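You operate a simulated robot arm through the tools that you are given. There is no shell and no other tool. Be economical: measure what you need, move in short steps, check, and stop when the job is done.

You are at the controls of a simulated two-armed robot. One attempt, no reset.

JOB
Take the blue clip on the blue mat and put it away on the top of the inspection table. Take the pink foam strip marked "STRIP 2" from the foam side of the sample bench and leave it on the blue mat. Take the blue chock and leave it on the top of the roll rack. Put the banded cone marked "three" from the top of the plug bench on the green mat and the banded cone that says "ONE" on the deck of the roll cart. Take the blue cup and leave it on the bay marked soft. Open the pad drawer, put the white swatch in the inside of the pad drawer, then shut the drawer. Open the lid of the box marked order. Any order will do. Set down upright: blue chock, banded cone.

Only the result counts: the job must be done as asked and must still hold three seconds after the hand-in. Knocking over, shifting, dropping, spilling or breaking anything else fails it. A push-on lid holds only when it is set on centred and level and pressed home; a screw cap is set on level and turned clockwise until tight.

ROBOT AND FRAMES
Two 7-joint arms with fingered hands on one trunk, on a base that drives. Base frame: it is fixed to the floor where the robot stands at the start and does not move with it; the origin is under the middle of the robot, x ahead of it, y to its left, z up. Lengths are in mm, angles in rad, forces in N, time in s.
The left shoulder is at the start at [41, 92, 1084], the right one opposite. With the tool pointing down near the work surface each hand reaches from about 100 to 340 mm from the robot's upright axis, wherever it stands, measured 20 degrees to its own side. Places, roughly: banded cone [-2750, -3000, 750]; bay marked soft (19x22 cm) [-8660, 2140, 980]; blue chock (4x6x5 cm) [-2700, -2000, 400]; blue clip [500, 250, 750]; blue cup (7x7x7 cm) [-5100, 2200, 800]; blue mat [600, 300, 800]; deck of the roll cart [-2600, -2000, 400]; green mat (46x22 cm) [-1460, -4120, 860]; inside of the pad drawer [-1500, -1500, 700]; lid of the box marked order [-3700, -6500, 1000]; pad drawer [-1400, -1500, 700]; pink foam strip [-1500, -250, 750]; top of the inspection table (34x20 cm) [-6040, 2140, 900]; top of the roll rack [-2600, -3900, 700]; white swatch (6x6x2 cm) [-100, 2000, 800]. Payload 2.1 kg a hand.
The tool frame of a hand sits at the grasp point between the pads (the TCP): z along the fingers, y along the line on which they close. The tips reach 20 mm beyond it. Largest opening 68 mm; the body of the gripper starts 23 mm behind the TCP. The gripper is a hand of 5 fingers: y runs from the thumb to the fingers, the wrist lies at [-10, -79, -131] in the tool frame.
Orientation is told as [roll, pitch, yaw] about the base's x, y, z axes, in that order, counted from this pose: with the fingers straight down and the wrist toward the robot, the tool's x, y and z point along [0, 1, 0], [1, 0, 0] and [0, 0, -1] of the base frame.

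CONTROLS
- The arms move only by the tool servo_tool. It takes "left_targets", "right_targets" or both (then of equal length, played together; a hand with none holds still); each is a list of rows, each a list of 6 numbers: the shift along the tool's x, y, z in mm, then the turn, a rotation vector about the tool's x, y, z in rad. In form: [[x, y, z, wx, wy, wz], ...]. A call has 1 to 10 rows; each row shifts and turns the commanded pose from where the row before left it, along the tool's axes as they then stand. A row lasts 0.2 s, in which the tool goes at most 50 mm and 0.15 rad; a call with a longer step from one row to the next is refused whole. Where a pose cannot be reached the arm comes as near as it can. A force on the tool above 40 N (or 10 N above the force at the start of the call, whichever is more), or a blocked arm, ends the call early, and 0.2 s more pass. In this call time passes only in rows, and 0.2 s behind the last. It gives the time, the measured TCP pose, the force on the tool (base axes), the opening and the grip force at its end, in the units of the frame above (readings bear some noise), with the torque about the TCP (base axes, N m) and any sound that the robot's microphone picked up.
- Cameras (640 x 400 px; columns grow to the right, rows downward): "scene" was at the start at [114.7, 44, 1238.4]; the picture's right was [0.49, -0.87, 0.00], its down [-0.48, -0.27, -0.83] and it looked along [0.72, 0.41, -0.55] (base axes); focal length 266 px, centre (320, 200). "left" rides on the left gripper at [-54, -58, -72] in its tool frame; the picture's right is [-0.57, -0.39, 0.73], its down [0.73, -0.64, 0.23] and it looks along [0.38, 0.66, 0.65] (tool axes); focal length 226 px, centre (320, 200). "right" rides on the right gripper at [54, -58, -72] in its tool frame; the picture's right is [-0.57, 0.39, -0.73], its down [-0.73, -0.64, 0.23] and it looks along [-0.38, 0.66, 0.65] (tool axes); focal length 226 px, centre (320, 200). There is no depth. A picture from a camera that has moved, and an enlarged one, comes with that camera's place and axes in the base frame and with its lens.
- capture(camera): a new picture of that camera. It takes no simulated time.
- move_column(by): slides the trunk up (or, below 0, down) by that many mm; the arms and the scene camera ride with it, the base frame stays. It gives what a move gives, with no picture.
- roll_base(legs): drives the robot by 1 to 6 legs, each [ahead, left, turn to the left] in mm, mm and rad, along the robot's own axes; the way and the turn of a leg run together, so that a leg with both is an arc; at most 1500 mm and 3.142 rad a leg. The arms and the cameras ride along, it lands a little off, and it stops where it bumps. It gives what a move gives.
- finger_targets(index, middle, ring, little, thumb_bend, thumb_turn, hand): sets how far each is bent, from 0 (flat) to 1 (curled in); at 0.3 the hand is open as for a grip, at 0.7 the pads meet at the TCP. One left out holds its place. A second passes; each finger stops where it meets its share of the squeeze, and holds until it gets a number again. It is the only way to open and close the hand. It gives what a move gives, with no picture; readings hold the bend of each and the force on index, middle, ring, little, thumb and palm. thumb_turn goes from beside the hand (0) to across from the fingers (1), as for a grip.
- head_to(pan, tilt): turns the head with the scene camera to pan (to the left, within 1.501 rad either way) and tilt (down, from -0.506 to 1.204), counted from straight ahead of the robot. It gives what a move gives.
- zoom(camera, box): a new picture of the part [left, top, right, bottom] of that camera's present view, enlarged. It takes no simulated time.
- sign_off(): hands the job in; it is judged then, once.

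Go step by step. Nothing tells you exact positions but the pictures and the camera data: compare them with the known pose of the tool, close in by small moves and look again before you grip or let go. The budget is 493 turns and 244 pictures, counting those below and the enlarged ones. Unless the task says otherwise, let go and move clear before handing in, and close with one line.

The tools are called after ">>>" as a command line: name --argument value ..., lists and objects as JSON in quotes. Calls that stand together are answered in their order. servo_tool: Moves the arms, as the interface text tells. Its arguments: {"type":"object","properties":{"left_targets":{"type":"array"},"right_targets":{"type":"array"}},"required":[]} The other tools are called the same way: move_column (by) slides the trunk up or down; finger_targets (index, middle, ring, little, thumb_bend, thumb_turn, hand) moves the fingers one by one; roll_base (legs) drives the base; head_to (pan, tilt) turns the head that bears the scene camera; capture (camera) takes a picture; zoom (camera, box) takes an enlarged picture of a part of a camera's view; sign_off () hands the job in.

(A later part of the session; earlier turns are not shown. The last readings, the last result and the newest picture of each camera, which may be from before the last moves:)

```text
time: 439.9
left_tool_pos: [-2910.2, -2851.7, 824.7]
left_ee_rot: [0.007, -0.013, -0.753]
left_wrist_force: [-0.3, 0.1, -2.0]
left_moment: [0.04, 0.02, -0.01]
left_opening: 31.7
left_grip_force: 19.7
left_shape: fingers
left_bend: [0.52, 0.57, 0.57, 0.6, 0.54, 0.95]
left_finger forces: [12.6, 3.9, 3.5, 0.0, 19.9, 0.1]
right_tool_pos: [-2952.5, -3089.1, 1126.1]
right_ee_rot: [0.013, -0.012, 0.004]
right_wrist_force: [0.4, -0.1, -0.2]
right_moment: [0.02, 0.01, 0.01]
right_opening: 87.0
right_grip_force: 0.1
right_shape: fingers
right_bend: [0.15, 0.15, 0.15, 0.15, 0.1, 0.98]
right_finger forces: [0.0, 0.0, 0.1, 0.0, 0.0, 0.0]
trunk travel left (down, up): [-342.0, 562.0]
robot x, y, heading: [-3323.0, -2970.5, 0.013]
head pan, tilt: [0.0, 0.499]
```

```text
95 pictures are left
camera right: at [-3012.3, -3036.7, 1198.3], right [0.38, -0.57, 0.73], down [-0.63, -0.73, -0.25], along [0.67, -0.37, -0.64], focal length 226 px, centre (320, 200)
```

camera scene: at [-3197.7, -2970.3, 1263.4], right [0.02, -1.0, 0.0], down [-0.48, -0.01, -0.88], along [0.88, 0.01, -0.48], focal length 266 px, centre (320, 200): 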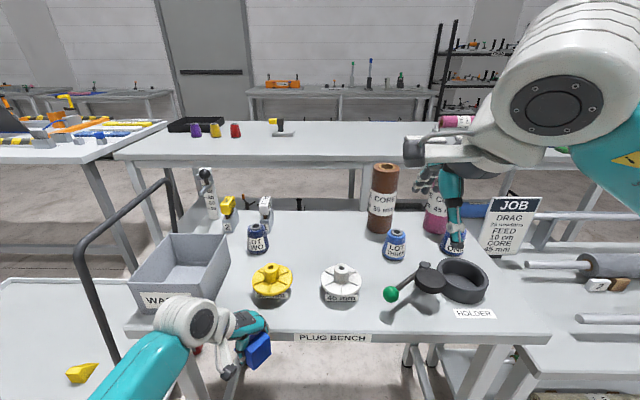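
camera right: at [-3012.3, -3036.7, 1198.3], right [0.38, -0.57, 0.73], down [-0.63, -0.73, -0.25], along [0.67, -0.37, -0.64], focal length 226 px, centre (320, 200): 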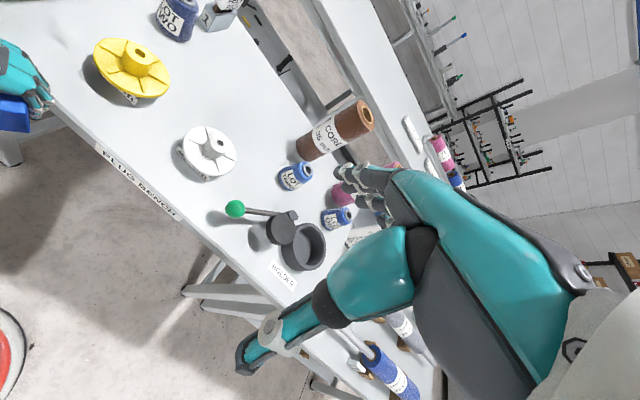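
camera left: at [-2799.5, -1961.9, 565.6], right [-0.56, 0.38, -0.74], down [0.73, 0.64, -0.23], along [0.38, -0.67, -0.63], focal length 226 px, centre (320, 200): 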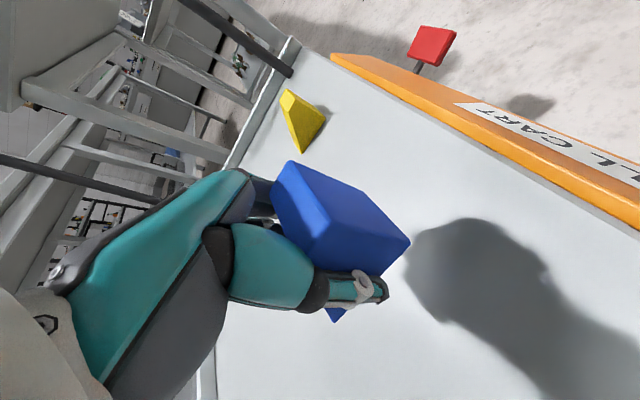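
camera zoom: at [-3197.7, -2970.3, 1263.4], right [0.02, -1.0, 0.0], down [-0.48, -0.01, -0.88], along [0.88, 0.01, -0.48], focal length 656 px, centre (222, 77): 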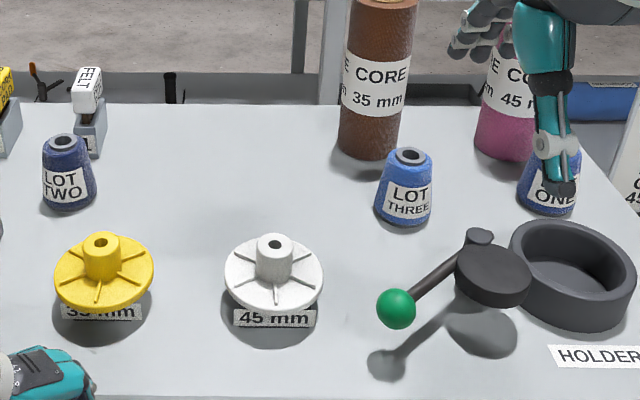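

Cone THREE is at about [-2655, -3154, 836] and ONE at [-2650, -3302, 838]. I raise the left hand (with the chock) out of the way first, then approach cone THREE with the right hand.

>>> servo_tool --left_targets '[[0, 0, -40, 0, 0, 0], [0, 0, -40, 0, 0, 0], [0, 0, -40, 0, 0, 0], [0, 0, -40, 0, 0, 0]]'

>>> finger_targets --hand "right" --index 0.2 --middle 0.2 --ring 0.2 --little 0.2 --thumb_bend 0.2

>>> roll_base --legs '[[170, -66, -0.013]]'

>>> head_to --pan -0.3 --tilt 0.7

>>> capture --camera "scene"

>>> capture --camera "right"

```text
time: 440.9
left_tool_pos: [-2912.5, -2849.5, 984.7]
left_ee_rot: [0.008, -0.012, -0.754]
left_wrist_force: [0.3, -0.1, -1.4]
left_moment: [-0.03, -0.01, -0.03]
left_opening: 31.7
left_grip_force: 18.9
left_shape: fingers
left_bend: [0.52, 0.57, 0.57, 0.6, 0.53, 0.95]
left_finger forces: [12.0, 3.7, 3.3, 0.0, 18.8, 0.0]
right_tool_pos: [-2953.4, -3088.5, 1126.6]
right_ee_rot: [0.012, -0.012, 0.004]
right_wrist_force: [-0.6, -0.2, -0.7]
right_moment: [-0.01, 0.02, -0.01]
right_opening: 87.0
right_grip_force: 0.1
right_shape: fingers
right_bend: [0.15, 0.15, 0.15, 0.15, 0.1, 0.98]
right_finger forces: [0.1, 0.0, 0.0, 0.0, 0.0, 0.1]
trunk travel left (down, up): [-342.0, 562.0]
robot x, y, heading: [-3321.7, -2976.6, 0.019]
head pan, tilt: [0.0, 0.499]
```

```text
time: 441.9
left_tool_pos: [-2913.3, -2851.1, 983.8]
left_ee_rot: [0.007, -0.013, -0.754]
left_wrist_force: [-0.3, -0.2, -1.2]
left_moment: [-0.02, -0.03, 0.01]
left_opening: 31.6
left_grip_force: 19.6
left_shape: fingers
left_bend: [0.52, 0.57, 0.57, 0.6, 0.53, 0.95]
left_finger forces: [12.0, 3.7, 3.3, 0.0, 18.8, 0.0]
right_tool_pos: [-2952.6, -3090.1, 1125.8]
right_ee_rot: [0.014, -0.011, 0.005]
right_wrist_force: [-0.6, -0.3, 0.6]
right_moment: [-0.04, 0.01, 0.0]
right_opening: 77.6
right_grip_force: 0.0
right_shape: fingers
right_bend: [0.2, 0.2, 0.2, 0.2, 0.2, 0.98]
right_finger forces: [0.0, 0.0, 0.1, 0.0, 0.1, 0.0]
trunk travel left (down, up): [-342.0, 562.0]
robot x, y, heading: [-3323.6, -2971.9, 0.013]
head pan, tilt: [0.0, 0.499]
```

```text
time: 443.4
left_tool_pos: [-2743.1, -2920.0, 984.5]
left_ee_rot: [0.006, -0.013, -0.765]
left_wrist_force: [0.2, -0.7, -1.2]
left_moment: [0.02, 0.04, -0.01]
left_opening: 31.8
left_grip_force: 18.9
left_shape: fingers
left_bend: [0.52, 0.57, 0.57, 0.6, 0.53, 0.95]
left_finger forces: [11.9, 3.7, 3.4, 0.1, 19.0, 0.0]
right_tool_pos: [-2787.7, -3158.7, 1125.9]
right_ee_rot: [0.012, -0.012, -0.006]
right_wrist_force: [-0.2, -0.5, -0.1]
right_moment: [0.01, -0.01, -0.03]
right_opening: 77.8
right_grip_force: 0.0
right_shape: fingers
right_bend: [0.2, 0.2, 0.2, 0.2, 0.2, 0.98]
right_finger forces: [0.0, 0.0, 0.0, 0.1, 0.1, 0.0]
trunk travel left (down, up): [-342.0, 562.0]
robot x, y, heading: [-3158.7, -3037.5, 0.002]
head pan, tilt: [0.0, 0.499]
```

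```text
time: 444.2
left_tool_pos: [-2744.0, -2921.3, 984.9]
left_ee_rot: [0.009, -0.013, -0.766]
left_wrist_force: [-0.1, 0.8, -1.3]
left_moment: [0.04, -0.03, 0.0]
left_opening: 31.6
left_grip_force: 19.3
left_shape: fingers
left_bend: [0.52, 0.57, 0.57, 0.6, 0.53, 0.95]
left_finger forces: [12.0, 3.7, 3.4, 0.0, 18.9, 0.0]
right_tool_pos: [-2788.2, -3158.2, 1126.9]
right_ee_rot: [0.013, -0.012, -0.006]
right_wrist_force: [0.6, -1.4, 0.0]
right_moment: [-0.02, 0.02, -0.01]
right_opening: 77.8
right_grip_force: 0.1
right_shape: fingers
right_bend: [0.2, 0.2, 0.2, 0.2, 0.2, 0.98]
right_finger forces: [0.1, 0.0, 0.0, 0.1, 0.1, 0.0]
trunk travel left (down, up): [-342.0, 562.0]
robot x, y, heading: [-3154.8, -3036.2, 0.005]
head pan, tilt: [-0.3, 0.7]
```

```text
94 pictures are left
camera scene: at [-3039.6, -3061.5, 1245.7], right [-0.29, -0.96, 0.0], down [-0.62, 0.19, -0.77], along [0.73, -0.22, -0.64], focal length 266 px, centre (320, 200)
```

scene: 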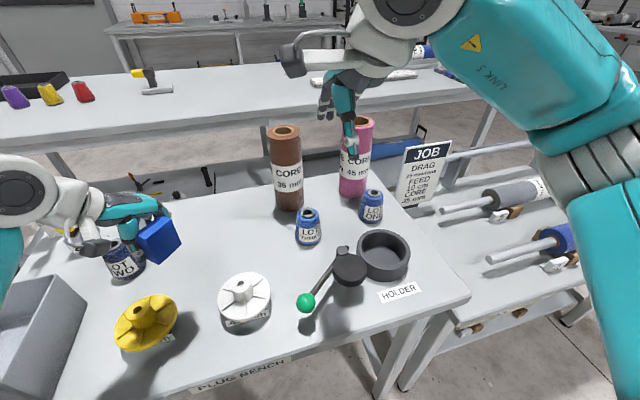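

```text
93 pictures are left
camera right: at [-2845.4, -3105.2, 1198.3], right [0.37, -0.58, 0.73], down [-0.64, -0.72, -0.25], along [0.67, -0.37, -0.64], focal length 226 px, centre (320, 200)
```

right: 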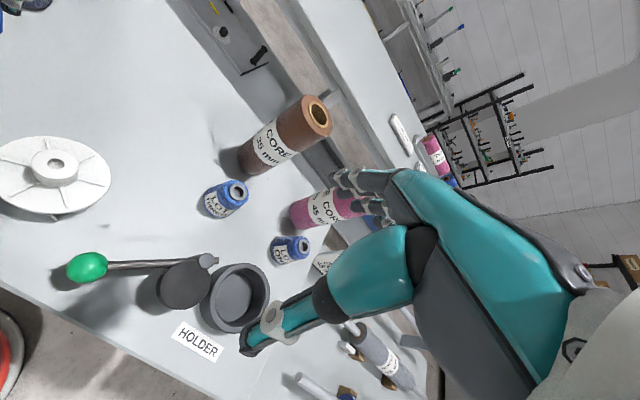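

Cone THREE's top is at [-2627, -3157, 850], with the brown core tube close behind it. I yaw the right hand clockwise so the fingers pass beside the tube.

>>> servo_tool --right_targets '[[0, 0, 0, 0, 0, 0.14], [0, 0, 0, 0, 0, 0.14], [0, 0, 0, 0, 0, 0.14], [0, 0, 0, 0, 0, 0.14], [0, 0, 40, 0, 0, 0], [0, 0, 40, 0, 0, 0]]'

```text
time: 445.6
left_tool_pos: [-2743.1, -2920.3, 985.2]
left_ee_rot: [0.007, -0.011, -0.766]
left_wrist_force: [0.3, 0.2, -0.3]
left_moment: [0.0, 0.02, 0.03]
left_opening: 31.6
left_grip_force: 19.1
left_shape: fingers
left_bend: [0.52, 0.57, 0.57, 0.6, 0.53, 0.95]
left_finger forces: [12.0, 3.7, 3.3, 0.1, 18.8, 0.0]
right_tool_pos: [-2786.1, -3157.0, 1045.8]
right_ee_rot: [0.018, -0.003, -0.57]
right_wrist_force: [-0.5, 0.1, 0.1]
right_moment: [0.04, 0.0, -0.01]
right_opening: 77.4
right_grip_force: 0.0
right_shape: fingers
right_bend: [0.2, 0.2, 0.2, 0.2, 0.2, 0.98]
right_finger forces: [0.1, 0.1, 0.1, 0.0, 0.0, 0.1]
trunk travel left (down, up): [-342.0, 562.0]
robot x, y, heading: [-3153.0, -3036.8, 0.006]
head pan, tilt: [-0.3, 0.7]
```

>>> servo_tool --right_targets '[[21.5, 33.5, 0, 0, 0, 0], [21.5, 33.5, 0, 0, 0, 0], [21.5, 33.5, 0, 0, 0, 0], [21.5, 33.5, 0, 0, 0, 0], [0, 0, 40, 0, 0, 0], [0, 0, 40, 0, 0, 0]]'

>>> capture --camera "right"

>>> capture --camera "scene"

```text
time: 447.1
left_tool_pos: [-2743.1, -2921.2, 984.8]
left_ee_rot: [0.007, -0.011, -0.766]
left_wrist_force: [0.0, 0.1, -0.8]
left_moment: [0.0, -0.04, -0.04]
left_opening: 31.6
left_grip_force: 19.2
left_shape: fingers
left_bend: [0.52, 0.57, 0.57, 0.6, 0.53, 0.95]
left_finger forces: [12.1, 3.7, 3.2, 0.1, 18.7, 0.1]
right_tool_pos: [-2631.5, -3158.6, 965.4]
right_ee_rot: [0.017, -0.005, -0.568]
right_wrist_force: [-0.2, -0.3, 0.5]
right_moment: [-0.01, -0.03, 0.01]
right_opening: 77.5
right_grip_force: 0.0
right_shape: fingers
right_bend: [0.2, 0.2, 0.2, 0.2, 0.2, 0.98]
right_finger forces: [0.0, 0.1, 0.0, 0.0, 0.0, 0.1]
right hand out of reach, approached as far as the arm can: row 4
trunk travel left (down, up): [-342.0, 562.0]
robot x, y, heading: [-3159.3, -3034.8, 0.001]
head pan, tilt: [-0.3, 0.7]
```

```text
92 pictures are left
camera right: at [-2651.6, -3083.1, 1038.3], right [0.01, -0.69, 0.72], down [-0.93, -0.27, -0.25], along [0.37, -0.67, -0.65], focal length 226 px, centre (320, 200)
```

right: 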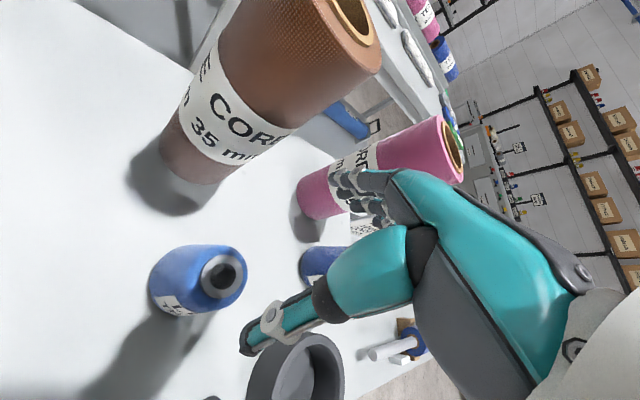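

```text
91 pictures are left
camera scene: at [-3039.6, -3061.6, 1245.7], right [-0.29, -0.96, 0.0], down [-0.62, 0.19, -0.76], along [0.73, -0.22, -0.64], focal length 266 px, centre (320, 200)
```

scene: 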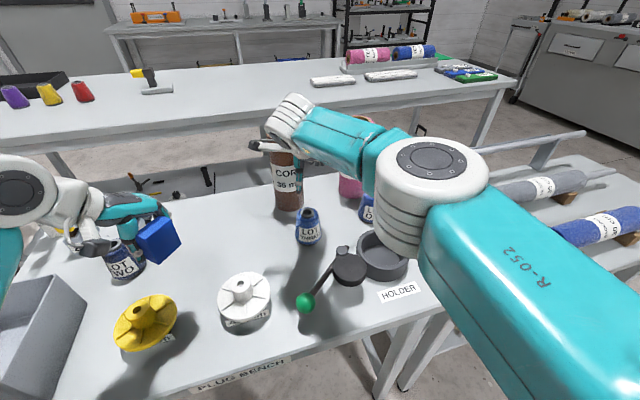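

Better triangulation puts cone THREE's top at [-2642, -3155, 872]. I shift and lower around it.

>>> servo_tool --right_targets '[[-2.7, -10.7, 20, 0, 0, 0], [0, 0, 30, 0, 0, 0], [0, 0, 30, 0, 0, 0]]'

>>> capture --camera "right"

```text
time: 447.9
left_tool_pos: [-2742.5, -2919.6, 984.8]
left_ee_rot: [0.009, -0.013, -0.765]
left_wrist_force: [-0.5, 1.0, -0.8]
left_moment: [0.01, 0.0, 0.01]
left_opening: 31.4
left_grip_force: 18.9
left_shape: fingers
left_bend: [0.52, 0.57, 0.57, 0.6, 0.53, 0.95]
left_finger forces: [11.9, 3.6, 3.2, 0.0, 18.8, 0.1]
right_tool_pos: [-2640.9, -3154.8, 884.1]
right_ee_rot: [0.018, -0.004, -0.567]
right_wrist_force: [0.4, 0.0, -0.1]
right_moment: [0.02, 0.03, -0.01]
right_opening: 77.6
right_grip_force: 0.1
right_shape: fingers
right_bend: [0.2, 0.2, 0.2, 0.2, 0.2, 0.98]
right_finger forces: [0.0, 0.0, 0.0, 0.0, 0.0, 0.0]
trunk travel left (down, up): [-342.0, 562.0]
robot x, y, heading: [-3159.3, -3033.7, 0.003]
head pan, tilt: [-0.3, 0.7]
```

```text
90 pictures are left
camera right: at [-2661.2, -3078.1, 958.8], right [0.01, -0.69, 0.72], down [-0.93, -0.27, -0.25], along [0.37, -0.67, -0.65], focal length 226 px, centre (320, 200)
```

right: 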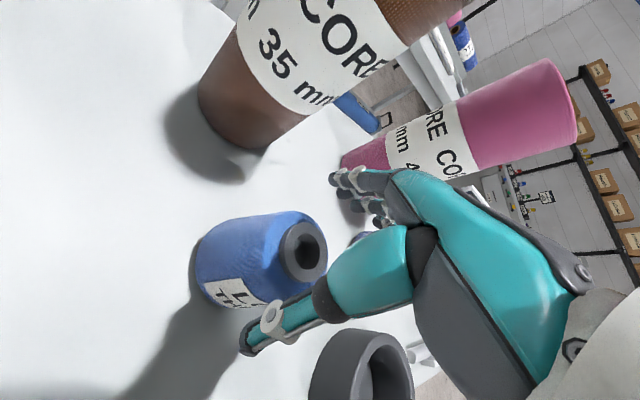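

Centred exactly. I lower to mid-height of the cone and close.

>>> servo_tool --right_targets '[[0, 0, 20, 0, 0, 0], [0, 0, 20, 0, 0, 0], [0, 0, 8, 0, 0, 0]]'

>>> finger_targets --hand "right" --index 0.45 --middle 0.45 --ring 0.45 --little 0.45 --thumb_bend 0.45

>>> capture --camera "right"

```text
time: 448.7
left_tool_pos: [-2743.8, -2920.7, 986.3]
left_ee_rot: [0.008, -0.014, -0.765]
left_wrist_force: [0.0, 0.4, -0.7]
left_moment: [0.03, -0.01, -0.04]
left_opening: 31.6
left_grip_force: 18.2
left_shape: fingers
left_bend: [0.52, 0.57, 0.57, 0.6, 0.53, 0.95]
left_finger forces: [12.0, 3.7, 3.4, 0.0, 18.8, 0.0]
right_tool_pos: [-2643.1, -3154.0, 843.9]
right_ee_rot: [0.024, -0.018, -0.566]
right_wrist_force: [1.4, 2.0, 21.8]
right_moment: [0.01, -0.05, 0.05]
right_opening: 82.5
right_grip_force: 12.0
right_shape: fingers
right_bend: [0.18, 0.2, 0.2, 0.2, 0.19, 0.97]
right_finger forces: [11.4, 0.6, 0.1, 0.0, 12.4, 0.0]
right hand out of reach, approached as far as the arm can: row 2
trunk travel left (down, up): [-342.0, 562.0]
robot x, y, heading: [-3154.5, -3034.9, 0.001]
head pan, tilt: [-0.3, 0.7]
stopped in row 3 (right hand): the force on the tool passed its limit at 43 N (the readings are from after the stop); the commanded pose is now the measured one
```

```text
time: 449.5
left_tool_pos: [-2745.2, -2920.1, 984.7]
left_ee_rot: [0.009, -0.014, -0.767]
left_wrist_force: [0.0, -0.4, -0.9]
left_moment: [-0.01, 0.02, 0.03]
left_opening: 31.4
left_grip_force: 18.9
left_shape: fingers
left_bend: [0.52, 0.57, 0.57, 0.6, 0.53, 0.95]
left_finger forces: [11.9, 3.6, 3.4, 0.1, 18.9, 0.0]
right_tool_pos: [-2642.3, -3153.3, 843.7]
right_ee_rot: [0.026, -0.02, -0.565]
right_wrist_force: [0.4, 1.7, 20.8]
right_moment: [0.05, 0.06, 0.07]
right_opening: 56.4
right_grip_force: 28.0
right_shape: fingers
right_bend: [0.34, 0.42, 0.45, 0.45, 0.44, 0.97]
right_finger forces: [22.9, 4.1, 0.2, 0.1, 28.5, 0.1]
trunk travel left (down, up): [-342.0, 562.0]
robot x, y, heading: [-3152.1, -3036.5, 0.009]
head pan, tilt: [-0.3, 0.7]
stopped (right hand): the force on the tool passed its limit at 41 N (the readings are from after the stop); the commanded pose is now the measured one
```

```text
89 pictures are left
camera right: at [-2664.5, -3077.8, 916.7], right [0.0, -0.69, 0.72], down [-0.93, -0.27, -0.26], along [0.38, -0.67, -0.64], focal length 226 px, centre (320, 200)
```

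right: 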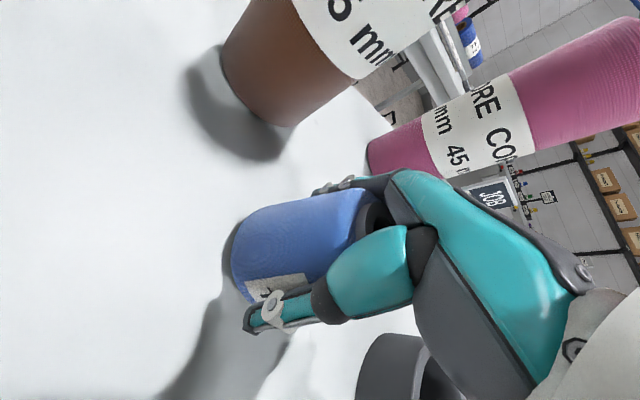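

Gripped at 56 mm. I lift a little and check.

>>> servo_tool --right_targets '[[0, 0, -5, 0, 0, 0], [0, 0, -15, 0, 0, 0]]'

>>> finger_targets --hand "right" --index 0.5 --middle 0.55 --ring 0.6 --little 0.6 --thumb_bend 0.5

>>> capture --camera "right"

```text
time: 450.1
left_tool_pos: [-2744.0, -2919.7, 984.1]
left_ee_rot: [0.006, -0.014, -0.767]
left_wrist_force: [-0.1, 0.5, -1.2]
left_moment: [0.01, 0.0, 0.0]
left_opening: 31.9
left_grip_force: 18.6
left_shape: fingers
left_bend: [0.52, 0.57, 0.57, 0.6, 0.53, 0.95]
left_finger forces: [11.9, 3.7, 3.3, 0.0, 18.8, 0.1]
right_tool_pos: [-2640.7, -3154.3, 860.2]
right_ee_rot: [0.023, -0.014, -0.567]
right_wrist_force: [0.0, 0.3, -1.1]
right_moment: [0.02, -0.01, 0.01]
right_opening: 48.5
right_grip_force: 11.8
right_shape: fingers
right_bend: [0.39, 0.42, 0.45, 0.45, 0.44, 0.97]
right_finger forces: [9.6, 1.6, 0.1, 0.1, 11.9, 0.0]
right hand out of reach, approached as far as the arm can: row 2
trunk travel left (down, up): [-342.0, 562.0]
robot x, y, heading: [-3156.4, -3040.3, 0.005]
head pan, tilt: [-0.3, 0.7]
```

```text
time: 451.1
left_tool_pos: [-2743.0, -2919.0, 984.5]
left_ee_rot: [0.008, -0.01, -0.767]
left_wrist_force: [0.3, -0.3, -0.9]
left_moment: [-0.01, -0.05, -0.01]
left_opening: 31.6
left_grip_force: 17.9
left_shape: fingers
left_bend: [0.52, 0.57, 0.57, 0.6, 0.53, 0.95]
left_finger forces: [12.0, 3.7, 3.3, 0.0, 18.8, 0.0]
right_tool_pos: [-2638.5, -3153.1, 861.2]
right_ee_rot: [0.024, -0.017, -0.566]
right_wrist_force: [0.9, 0.2, -0.6]
right_moment: [0.03, -0.03, -0.01]
right_opening: 43.3
right_grip_force: 14.6
right_shape: fingers
right_bend: [0.44, 0.48, 0.52, 0.6, 0.42, 0.95]
right_finger forces: [7.1, 3.3, 3.3, 0.0, 15.3, 0.0]
trunk travel left (down, up): [-342.0, 562.0]
robot x, y, heading: [-3158.7, -3038.3, -0.001]
head pan, tilt: [-0.3, 0.7]
```

```text
88 pictures are left
camera right: at [-2660.4, -3077.8, 933.4], right [0.0, -0.69, 0.72], down [-0.93, -0.27, -0.26], along [0.37, -0.67, -0.64], focal length 226 px, centre (320, 200)
```

right: 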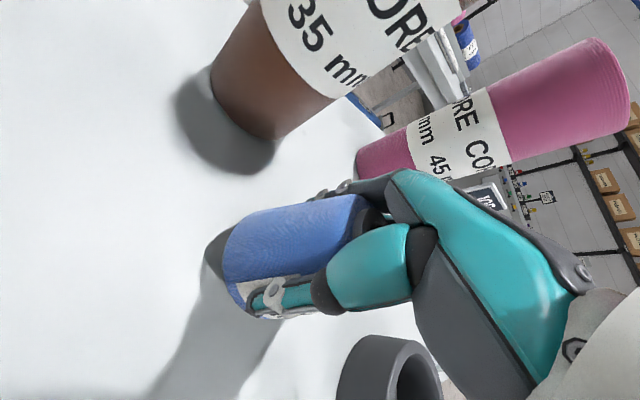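

Cone THREE is lifted. I raise the trunk, back off and move to the roll rack.

>>> move_column --by 80

>>> roll_base --legs '[[-300, 0, 0], [0, -830, 0]]'

>>> head_to --pan 0.0 --tilt 0.6

>>> capture --camera "scene"

>>> capture --camera "right"

```text
time: 452.3
left_tool_pos: [-2742.8, -2919.7, 1063.8]
left_ee_rot: [0.006, -0.014, -0.766]
left_wrist_force: [0.6, 0.5, -0.2]
left_moment: [0.0, -0.01, -0.01]
left_opening: 31.6
left_grip_force: 18.5
left_shape: fingers
left_bend: [0.52, 0.57, 0.57, 0.6, 0.52, 0.95]
left_finger forces: [11.8, 3.7, 3.2, 0.0, 18.7, 0.0]
right_tool_pos: [-2640.2, -3153.6, 949.7]
right_ee_rot: [0.031, -0.031, -0.566]
right_wrist_force: [0.5, 0.1, -0.8]
right_moment: [-0.01, -0.04, 0.01]
right_opening: 43.4
right_grip_force: 14.8
right_shape: fingers
right_bend: [0.44, 0.48, 0.52, 0.6, 0.42, 0.95]
right_finger forces: [7.0, 3.3, 3.3, 0.0, 15.1, 0.1]
trunk travel left (down, up): [-422.0, 482.0]
robot x, y, heading: [-3157.2, -3034.2, 0.001]
head pan, tilt: [-0.3, 0.7]
```

```text
time: 458.4
left_tool_pos: [-3042.3, -3760.1, 1063.7]
left_ee_rot: [0.009, -0.013, -0.77]
left_wrist_force: [-0.5, -1.3, -1.4]
left_moment: [0.01, 0.01, -0.02]
left_opening: 31.4
left_grip_force: 18.5
left_shape: fingers
left_bend: [0.52, 0.57, 0.57, 0.6, 0.52, 0.95]
left_finger forces: [12.0, 3.7, 3.2, 0.0, 18.6, 0.1]
right_tool_pos: [-2938.6, -3994.8, 950.0]
right_ee_rot: [0.03, -0.029, -0.574]
right_wrist_force: [0.1, -0.4, -0.6]
right_moment: [-0.01, -0.03, 0.0]
right_opening: 43.4
right_grip_force: 13.5
right_shape: fingers
right_bend: [0.44, 0.48, 0.52, 0.6, 0.42, 0.95]
right_finger forces: [6.9, 3.1, 3.3, 0.0, 15.0, 0.0]
trunk travel left (down, up): [-422.0, 482.0]
robot x, y, heading: [-3456.6, -3874.6, -0.003]
head pan, tilt: [-0.3, 0.7]
```

```text
time: 459.2
left_tool_pos: [-3041.8, -3759.6, 1064.9]
left_ee_rot: [0.006, -0.011, -0.772]
left_wrist_force: [-0.1, -0.2, -0.7]
left_moment: [0.04, -0.02, 0.0]
left_opening: 31.7
left_grip_force: 18.4
left_shape: fingers
left_bend: [0.52, 0.57, 0.57, 0.6, 0.52, 0.95]
left_finger forces: [12.0, 3.6, 3.2, 0.0, 18.7, 0.0]
right_tool_pos: [-2940.1, -3993.5, 949.5]
right_ee_rot: [0.032, -0.028, -0.573]
right_wrist_force: [0.2, 0.1, -1.4]
right_moment: [0.0, -0.01, -0.02]
right_opening: 43.3
right_grip_force: 14.1
right_shape: fingers
right_bend: [0.44, 0.48, 0.52, 0.6, 0.42, 0.95]
right_finger forces: [6.9, 3.2, 3.3, 0.0, 15.0, 0.0]
trunk travel left (down, up): [-422.0, 482.0]
robot x, y, heading: [-3453.2, -3875.3, -0.005]
head pan, tilt: [0.0, 0.6]
```

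```text
87 pictures are left
camera scene: at [-3341.0, -3873.8, 1334.8], right [0.0, -1.0, 0.0], down [-0.57, 0.0, -0.82], along [0.82, 0.0, -0.57], focal length 266 px, centre (320, 200)
```

scene: 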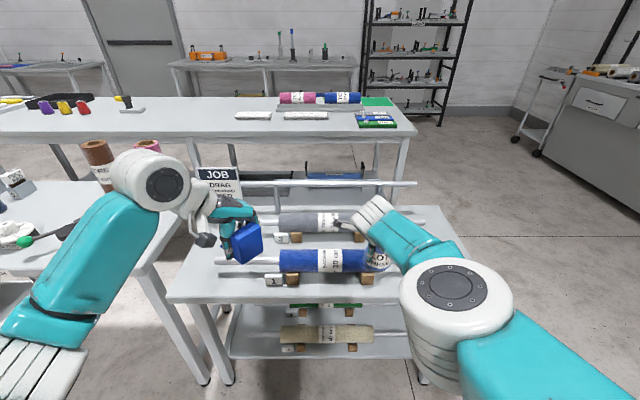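

```text
86 pictures are left
camera right: at [-2961.7, -3918.0, 1021.9], right [-0.01, -0.69, 0.72], down [-0.92, -0.27, -0.27], along [0.38, -0.67, -0.64], focal length 226 px, centre (320, 200)
```

right: 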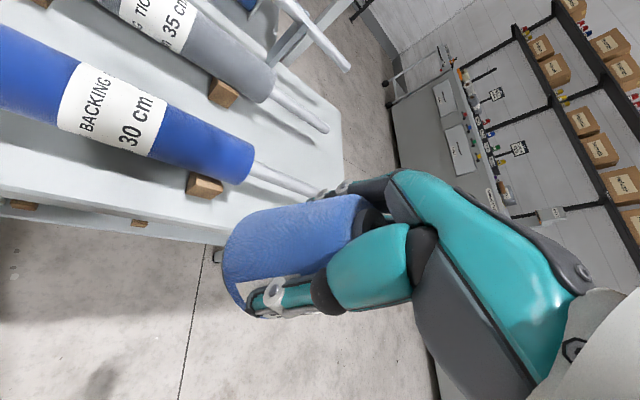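

The rack top has a free strip at its left end, left of the roll bars, around [-2800, -3515]. I turn the chock square (left hand yaw to 0) and draw in the right arm.

>>> servo_tool --left_targets '[[0, 0, 0, 0, 0, -0.13], [0, 0, 0, 0, 0, -0.13], [0, 0, 0, 0, 0, -0.13], [0, 0, 0, 0, 0, -0.13], [0, 0, 0, 0, 0, -0.13], [0, 0, 0, 0, 0, -0.12]]' --right_targets '[[-20, -32, -15, 0, 0, 0], [-20, -32, -15, 0, 0, 0], [-20, -32, -15, 0, 0, 0], [-20, -32, -15, 0, 0, 0], [-20, -32, -15, 0, 0, 0], [0, 0, -20, 0, 0, 0]]'

>>> roll_base --legs '[[120, 245, 0]]'

>>> head_to --pan 0.3 --tilt 0.75

>>> capture --camera "scene"

>>> capture --camera "left"

```text
time: 460.6
left_tool_pos: [-3041.3, -3758.1, 1064.8]
left_ee_rot: [-0.002, -0.015, -0.001]
left_wrist_force: [-0.3, 0.1, -0.4]
left_moment: [-0.01, 0.01, -0.02]
left_opening: 31.5
left_grip_force: 19.0
left_shape: fingers
left_bend: [0.52, 0.57, 0.57, 0.6, 0.52, 0.95]
left_finger forces: [11.6, 3.7, 3.2, 0.0, 18.4, 0.1]
right_tool_pos: [-2938.0, -3986.5, 973.0]
right_ee_rot: [0.033, -0.031, -0.573]
right_wrist_force: [0.1, 0.3, -0.2]
right_moment: [-0.01, -0.04, 0.04]
right_opening: 43.4
right_grip_force: 14.2
right_shape: fingers
right_bend: [0.44, 0.48, 0.52, 0.6, 0.42, 0.95]
right_finger forces: [6.6, 3.2, 3.3, 0.0, 14.6, 0.0]
right hand out of reach, approached as far as the arm can: row 1, 2, 3, 4, 5, 6
trunk travel left (down, up): [-422.0, 482.0]
robot x, y, heading: [-3455.9, -3873.3, -0.007]
head pan, tilt: [0.0, 0.6]
```

```text
time: 462.5
left_tool_pos: [-2919.3, -3514.4, 1064.4]
left_ee_rot: [-0.003, -0.014, -0.003]
left_wrist_force: [1.0, 0.3, -1.4]
left_moment: [-0.06, 0.03, -0.02]
left_opening: 31.6
left_grip_force: 18.6
left_shape: fingers
left_bend: [0.52, 0.57, 0.57, 0.6, 0.52, 0.95]
left_finger forces: [11.6, 3.6, 3.1, 0.1, 18.4, 0.0]
right_tool_pos: [-2816.7, -3742.0, 972.4]
right_ee_rot: [0.032, -0.029, -0.577]
right_wrist_force: [-0.2, 0.1, -1.7]
right_moment: [0.05, 0.02, -0.04]
right_opening: 43.2
right_grip_force: 13.7
right_shape: fingers
right_bend: [0.45, 0.48, 0.52, 0.6, 0.42, 0.95]
right_finger forces: [6.7, 3.3, 3.3, 0.0, 14.6, 0.0]
trunk travel left (down, up): [-422.0, 482.0]
robot x, y, heading: [-3334.9, -3629.0, -0.004]
head pan, tilt: [0.0, 0.6]
```

```text
time: 463.3
left_tool_pos: [-2919.6, -3514.1, 1063.4]
left_ee_rot: [-0.004, -0.014, -0.005]
left_wrist_force: [0.1, -0.7, -2.1]
left_moment: [0.01, 0.02, 0.0]
left_opening: 31.3
left_grip_force: 18.8
left_shape: fingers
left_bend: [0.52, 0.57, 0.57, 0.6, 0.52, 0.95]
left_finger forces: [11.8, 3.6, 3.2, 0.1, 18.4, 0.0]
right_tool_pos: [-2816.7, -3741.8, 972.5]
right_ee_rot: [0.031, -0.029, -0.575]
right_wrist_force: [0.0, -0.8, -1.1]
right_moment: [-0.01, -0.01, 0.02]
right_opening: 43.5
right_grip_force: 13.9
right_shape: fingers
right_bend: [0.45, 0.48, 0.52, 0.6, 0.42, 0.95]
right_finger forces: [6.7, 3.1, 3.3, 0.2, 14.6, 0.1]
trunk travel left (down, up): [-422.0, 482.0]
robot x, y, heading: [-3332.6, -3626.3, -0.006]
head pan, tilt: [0.3, 0.75]
```

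```text
85 pictures are left
camera scene: at [-3228.5, -3603.9, 1322.0], right [0.29, -0.96, 0.0], down [-0.65, -0.2, -0.73], along [0.7, 0.21, -0.68], focal length 266 px, centre (320, 200)
```

scene: 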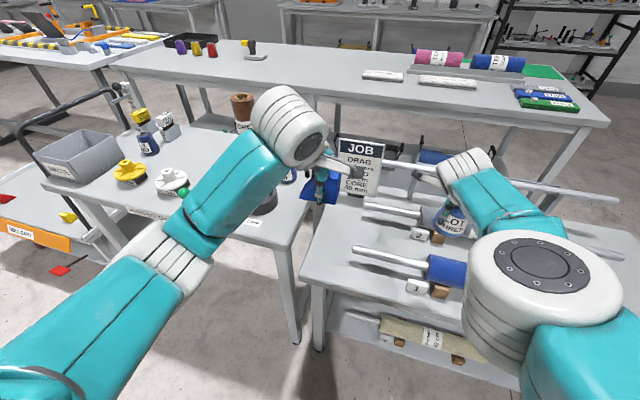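

```text
84 pictures are left
camera left: at [-2978.9, -3567.0, 1135.8], right [-0.38, -0.57, -0.73], down [-0.63, 0.73, -0.24], along [0.67, 0.37, -0.64], focal length 226 px, centre (320, 200)
```

left: 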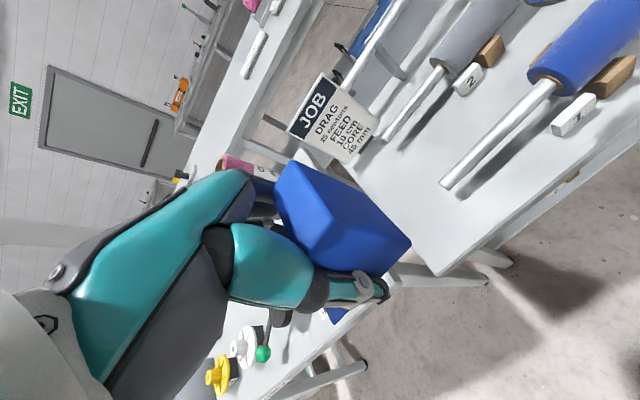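

The rack's top is at z about 620-630, its left-front corner at [-2850, -3415], and the bars end at y -3568, so [-2770, -3490] is free. First I draw in and raise the right arm.

>>> servo_tool --right_targets '[[0, 0, 0, 0, 0, -0.145], [0, 0, 0, 0, 0, -0.145], [0, 0, 0, 0, 0, -0.145], [0, 0, 0, 0, 0, -0.14], [0, -35, 0, 0, 0, 0], [0, -35, 0, 0, 0, 0], [0, -35, 0, 0, 0, 0], [0, -35, -10, 0, 0, 0], [0, -20, -30, 0, 0, 0], [0, 0, -40, 0, 0, 0]]'

>>> servo_tool --right_targets '[[0, 0, -40, 0, 0, 0], [0, 0, -40, 0, 0, 0], [0, 0, -40, 0, 0, 0]]'

```text
time: 465.5
left_tool_pos: [-2919.7, -3514.1, 1065.6]
left_ee_rot: [-0.004, -0.012, -0.004]
left_wrist_force: [-0.3, -0.4, -1.0]
left_moment: [0.02, -0.04, 0.01]
left_opening: 31.4
left_grip_force: 18.3
left_shape: fingers
left_bend: [0.52, 0.57, 0.57, 0.6, 0.52, 0.95]
left_finger forces: [11.6, 3.5, 3.2, 0.0, 18.3, 0.0]
right_tool_pos: [-2931.5, -3740.1, 1048.0]
right_ee_rot: [0.011, -0.043, 0.0]
right_wrist_force: [0.0, 0.3, -1.1]
right_moment: [0.02, 0.01, 0.0]
right_opening: 42.6
right_grip_force: 10.3
right_shape: fingers
right_bend: [0.46, 0.49, 0.53, 0.6, 0.4, 0.95]
right_finger forces: [4.4, 2.8, 3.1, 0.0, 10.9, 0.1]
right hand out of reach, approached as far as the arm can: row 1, 2, 5
trunk travel left (down, up): [-422.0, 482.0]
robot x, y, heading: [-3335.7, -3631.9, -0.002]
head pan, tilt: [0.3, 0.75]
```

```text
time: 466.3
left_tool_pos: [-2919.5, -3514.9, 1065.1]
left_ee_rot: [-0.004, -0.014, -0.004]
left_wrist_force: [-0.1, -1.4, -0.4]
left_moment: [0.03, 0.05, -0.01]
left_opening: 31.7
left_grip_force: 18.4
left_shape: fingers
left_bend: [0.52, 0.57, 0.57, 0.6, 0.52, 0.95]
left_finger forces: [11.6, 3.7, 3.2, 0.0, 18.2, 0.0]
right_tool_pos: [-2936.0, -3741.4, 1169.1]
right_ee_rot: [0.012, -0.041, 0.001]
right_wrist_force: [0.6, 0.6, -1.1]
right_moment: [0.06, 0.01, 0.01]
right_opening: 42.4
right_grip_force: 10.2
right_shape: fingers
right_bend: [0.46, 0.49, 0.53, 0.6, 0.39, 0.95]
right_finger forces: [4.0, 2.9, 2.9, 0.1, 10.1, 0.0]
trunk travel left (down, up): [-422.0, 482.0]
robot x, y, heading: [-3333.2, -3628.2, -0.006]
head pan, tilt: [0.3, 0.75]
```

I tighten the grip on the cone and check it.

>>> finger_targets --hand "right" --index 0.56 --middle 0.6 --ring 0.62 --little 0.62 --thumb_bend 0.6

>>> capture --camera "right"

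```text
time: 467.3
left_tool_pos: [-2919.3, -3513.3, 1064.9]
left_ee_rot: [-0.003, -0.014, -0.002]
left_wrist_force: [0.8, 0.3, -0.9]
left_moment: [-0.02, 0.01, -0.03]
left_opening: 31.6
left_grip_force: 18.6
left_shape: fingers
left_bend: [0.52, 0.57, 0.57, 0.6, 0.52, 0.95]
left_finger forces: [11.6, 3.6, 3.2, 0.0, 18.3, 0.1]
right_tool_pos: [-2933.9, -3741.3, 1167.1]
right_ee_rot: [0.01, -0.042, 0.0]
right_wrist_force: [0.1, -0.3, -1.6]
right_moment: [0.0, 0.02, 0.0]
right_opening: 40.8
right_grip_force: 14.3
right_shape: fingers
right_bend: [0.48, 0.51, 0.55, 0.62, 0.34, 0.95]
right_finger forces: [5.7, 4.5, 3.7, 0.0, 14.1, 0.0]
trunk travel left (down, up): [-422.0, 482.0]
robot x, y, heading: [-3334.0, -3625.6, -0.004]
head pan, tilt: [0.3, 0.75]
```

```text
83 pictures are left
camera right: at [-2996.3, -3688.0, 1239.2], right [0.36, -0.57, 0.74], down [-0.63, -0.73, -0.26], along [0.69, -0.37, -0.62], focal length 226 px, centre (320, 200)
```

right: 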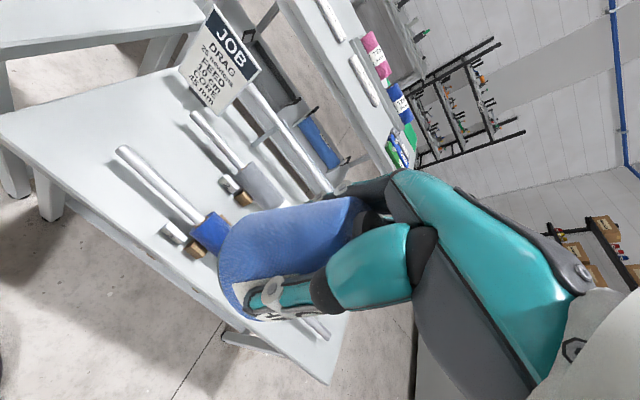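

>>> roll_base --legs '[[150, 24, 0]]'

>>> move_column --by -290

>>> capture --camera "left"

>>> capture --camera "scene"

```text
time: 468.7
left_tool_pos: [-2768.2, -3490.3, 1064.5]
left_ee_rot: [-0.002, -0.012, -0.004]
left_wrist_force: [0.1, 0.2, -1.9]
left_moment: [-0.04, 0.03, -0.02]
left_opening: 31.3
left_grip_force: 18.4
left_shape: fingers
left_bend: [0.52, 0.57, 0.57, 0.6, 0.52, 0.95]
left_finger forces: [11.6, 3.6, 3.1, 0.0, 18.3, 0.1]
right_tool_pos: [-2784.9, -3716.7, 1170.1]
right_ee_rot: [0.012, -0.041, 0.001]
right_wrist_force: [-0.1, 0.0, -1.1]
right_moment: [0.01, 0.02, 0.02]
right_opening: 40.8
right_grip_force: 14.0
right_shape: fingers
right_bend: [0.48, 0.51, 0.55, 0.62, 0.34, 0.95]
right_finger forces: [5.7, 4.5, 3.7, 0.0, 14.1, 0.1]
trunk travel left (down, up): [-422.0, 482.0]
robot x, y, heading: [-3183.8, -3603.7, -0.003]
head pan, tilt: [0.3, 0.75]
```

```text
time: 471.6
left_tool_pos: [-2768.9, -3489.8, 774.9]
left_ee_rot: [-0.003, -0.015, -0.001]
left_wrist_force: [-0.2, 0.5, 0.3]
left_moment: [-0.02, 0.03, 0.01]
left_opening: 31.5
left_grip_force: 17.7
left_shape: fingers
left_bend: [0.52, 0.57, 0.57, 0.6, 0.52, 0.95]
left_finger forces: [11.4, 3.7, 3.3, 0.1, 17.9, 0.0]
right_tool_pos: [-2785.5, -3715.8, 879.2]
right_ee_rot: [0.011, -0.042, 0.003]
right_wrist_force: [0.4, 0.5, -0.5]
right_moment: [-0.03, -0.03, 0.0]
right_opening: 41.0
right_grip_force: 13.5
right_shape: fingers
right_bend: [0.48, 0.51, 0.55, 0.62, 0.34, 0.95]
right_finger forces: [5.4, 4.4, 3.6, 0.0, 13.6, 0.0]
trunk travel left (down, up): [-132.0, 772.0]
robot x, y, heading: [-3183.4, -3604.5, -0.002]
head pan, tilt: [0.3, 0.75]
```

```text
82 pictures are left
camera left: at [-2828.5, -3543.0, 845.8], right [-0.38, -0.57, -0.73], down [-0.64, 0.73, -0.24], along [0.67, 0.37, -0.64], focal length 226 px, centre (320, 200)
```

left: 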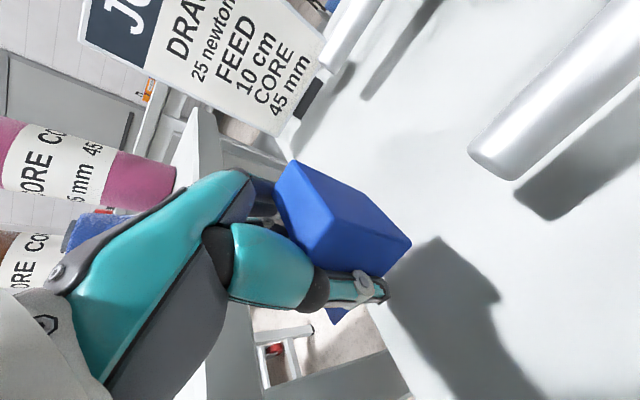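

```text
81 pictures are left
camera scene: at [-3028.0, -3580.3, 1028.5], right [0.29, -0.96, 0.0], down [-0.65, -0.2, -0.73], along [0.7, 0.21, -0.68], focal length 266 px, centre (320, 200)
```

scene: 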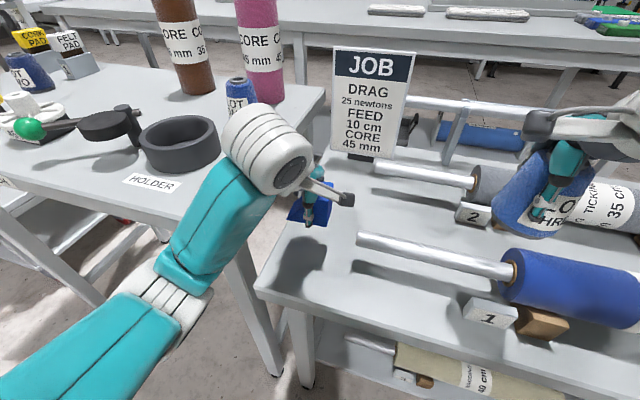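

The chock is over the free strip. I lower with the left arm.

>>> servo_tool --left_targets '[[0, 0, 35, 0, 0, 0], [0, 0, 35, 0, 0, 0], [0, 0, 25, 0, 0, 0]]'

>>> capture --camera "left"

```text
time: 472.3
left_tool_pos: [-2766.1, -3490.0, 701.7]
left_ee_rot: [-0.011, -0.042, -0.001]
left_wrist_force: [-8.2, 2.7, 25.7]
left_moment: [-0.14, -0.27, -0.11]
left_opening: 32.0
left_grip_force: 25.1
left_shape: fingers
left_bend: [0.55, 0.58, 0.58, 0.6, 0.57, 0.95]
left_finger forces: [9.0, 9.7, 3.2, 0.0, 28.0, 0.0]
right_tool_pos: [-2786.5, -3717.4, 879.9]
right_ee_rot: [0.011, -0.044, 0.001]
right_wrist_force: [0.4, -1.1, -0.8]
right_moment: [0.03, -0.03, 0.03]
right_opening: 41.1
right_grip_force: 13.6
right_shape: fingers
right_bend: [0.48, 0.51, 0.55, 0.62, 0.34, 0.95]
right_finger forces: [5.4, 4.4, 3.6, 0.0, 13.6, 0.0]
trunk travel left (down, up): [-132.0, 772.0]
robot x, y, heading: [-3183.1, -3603.5, -0.001]
head pan, tilt: [0.3, 0.75]
stopped in row 3 (left hand): the force on the tool passed its limit at 60 N (the readings are from after the stop); the commanded pose is now the measured one
```

```text
80 pictures are left
camera left: at [-2827.6, -3543.9, 772.0], right [-0.36, -0.57, -0.74], down [-0.63, 0.73, -0.26], along [0.69, 0.37, -0.62], focal length 226 px, centre (320, 200)
```

left: 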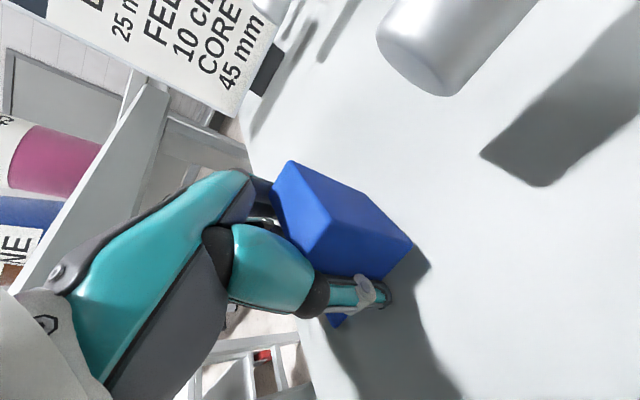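

The chock has touched down on the rack top. I release and rise.

>>> servo_tool --left_targets '[[0, 0, -2, 0, 0, 0]]'

>>> finger_targets --hand "left" --index 0.3 --middle 0.3 --ring 0.3 --little 0.3 --thumb_bend 0.3

>>> servo_tool --left_targets '[[0, 0, -10, 0, 0, 0], [0, 0, -30, 0, 0, 0], [0, 0, -40, 0, 0, 0], [0, 0, -40, 0, 0, 0]]'

>>> capture --camera "left"

```text
time: 472.7
left_tool_pos: [-2766.3, -3490.5, 703.0]
left_ee_rot: [-0.005, -0.038, 0.002]
left_wrist_force: [-7.1, 1.8, 24.2]
left_moment: [-0.13, -0.24, -0.09]
left_opening: 32.0
left_grip_force: 24.9
left_shape: fingers
left_bend: [0.55, 0.57, 0.58, 0.6, 0.57, 0.95]
left_finger forces: [9.5, 9.7, 3.3, 0.0, 26.9, 0.0]
right_tool_pos: [-2787.0, -3716.9, 879.7]
right_ee_rot: [0.012, -0.043, 0.001]
right_wrist_force: [0.1, 0.3, -1.4]
right_moment: [0.02, 0.02, 0.01]
right_opening: 40.9
right_grip_force: 13.7
right_shape: fingers
right_bend: [0.48, 0.51, 0.55, 0.62, 0.34, 0.95]
right_finger forces: [5.4, 4.4, 3.6, 0.1, 13.6, 0.1]
trunk travel left (down, up): [-132.0, 772.0]
robot x, y, heading: [-3179.5, -3605.9, -0.005]
head pan, tilt: [0.3, 0.75]
```

```text
time: 473.7
left_tool_pos: [-2764.8, -3491.9, 702.4]
left_ee_rot: [-0.009, -0.034, 0.0]
left_wrist_force: [-6.7, -0.2, 10.1]
left_moment: [-0.06, 0.09, 0.0]
left_opening: 66.4
left_grip_force: 4.8
left_shape: fingers
left_bend: [0.3, 0.3, 0.3, 0.3, 0.3, 0.97]
left_finger forces: [0.0, 0.1, 0.0, 0.1, 9.2, 0.0]
right_tool_pos: [-2785.6, -3717.6, 878.7]
right_ee_rot: [0.013, -0.042, 0.002]
right_wrist_force: [-0.1, -0.4, -0.9]
right_moment: [-0.02, 0.03, 0.0]
right_opening: 40.8
right_grip_force: 13.7
right_shape: fingers
right_bend: [0.48, 0.51, 0.55, 0.62, 0.34, 0.95]
right_finger forces: [5.4, 4.4, 3.5, 0.0, 13.6, 0.1]
trunk travel left (down, up): [-132.0, 772.0]
robot x, y, heading: [-3183.7, -3604.4, -0.002]
head pan, tilt: [0.3, 0.75]
```

```text
time: 474.7
left_tool_pos: [-2769.5, -3490.9, 821.3]
left_ee_rot: [-0.007, -0.035, 0.001]
left_wrist_force: [-0.3, -0.4, 0.0]
left_moment: [0.0, 0.0, 0.01]
left_opening: 62.2
left_grip_force: 0.0
left_shape: fingers
left_bend: [0.3, 0.3, 0.3, 0.3, 0.3, 0.98]
left_finger forces: [0.0, 0.0, 0.0, 0.0, 0.1, 0.0]
right_tool_pos: [-2784.2, -3717.8, 878.6]
right_ee_rot: [0.01, -0.042, 0.0]
right_wrist_force: [-0.6, -0.6, -1.0]
right_moment: [0.02, 0.01, 0.03]
right_opening: 41.0
right_grip_force: 13.4
right_shape: fingers
right_bend: [0.48, 0.51, 0.55, 0.62, 0.33, 0.95]
right_finger forces: [5.5, 4.3, 3.6, 0.0, 13.5, 0.0]
trunk travel left (down, up): [-132.0, 772.0]
robot x, y, heading: [-3182.3, -3600.7, -0.005]
head pan, tilt: [0.3, 0.75]
```

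```text
79 pictures are left
camera left: at [-2830.3, -3542.8, 892.3], right [-0.36, -0.57, -0.74], down [-0.63, 0.73, -0.26], along [0.68, 0.37, -0.63], focal length 226 px, centre (320, 200)
```

left: 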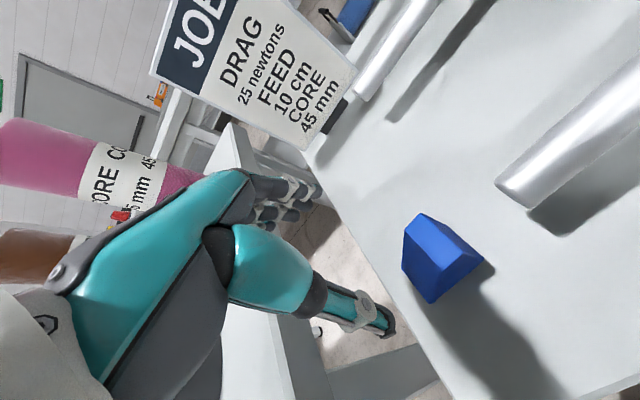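

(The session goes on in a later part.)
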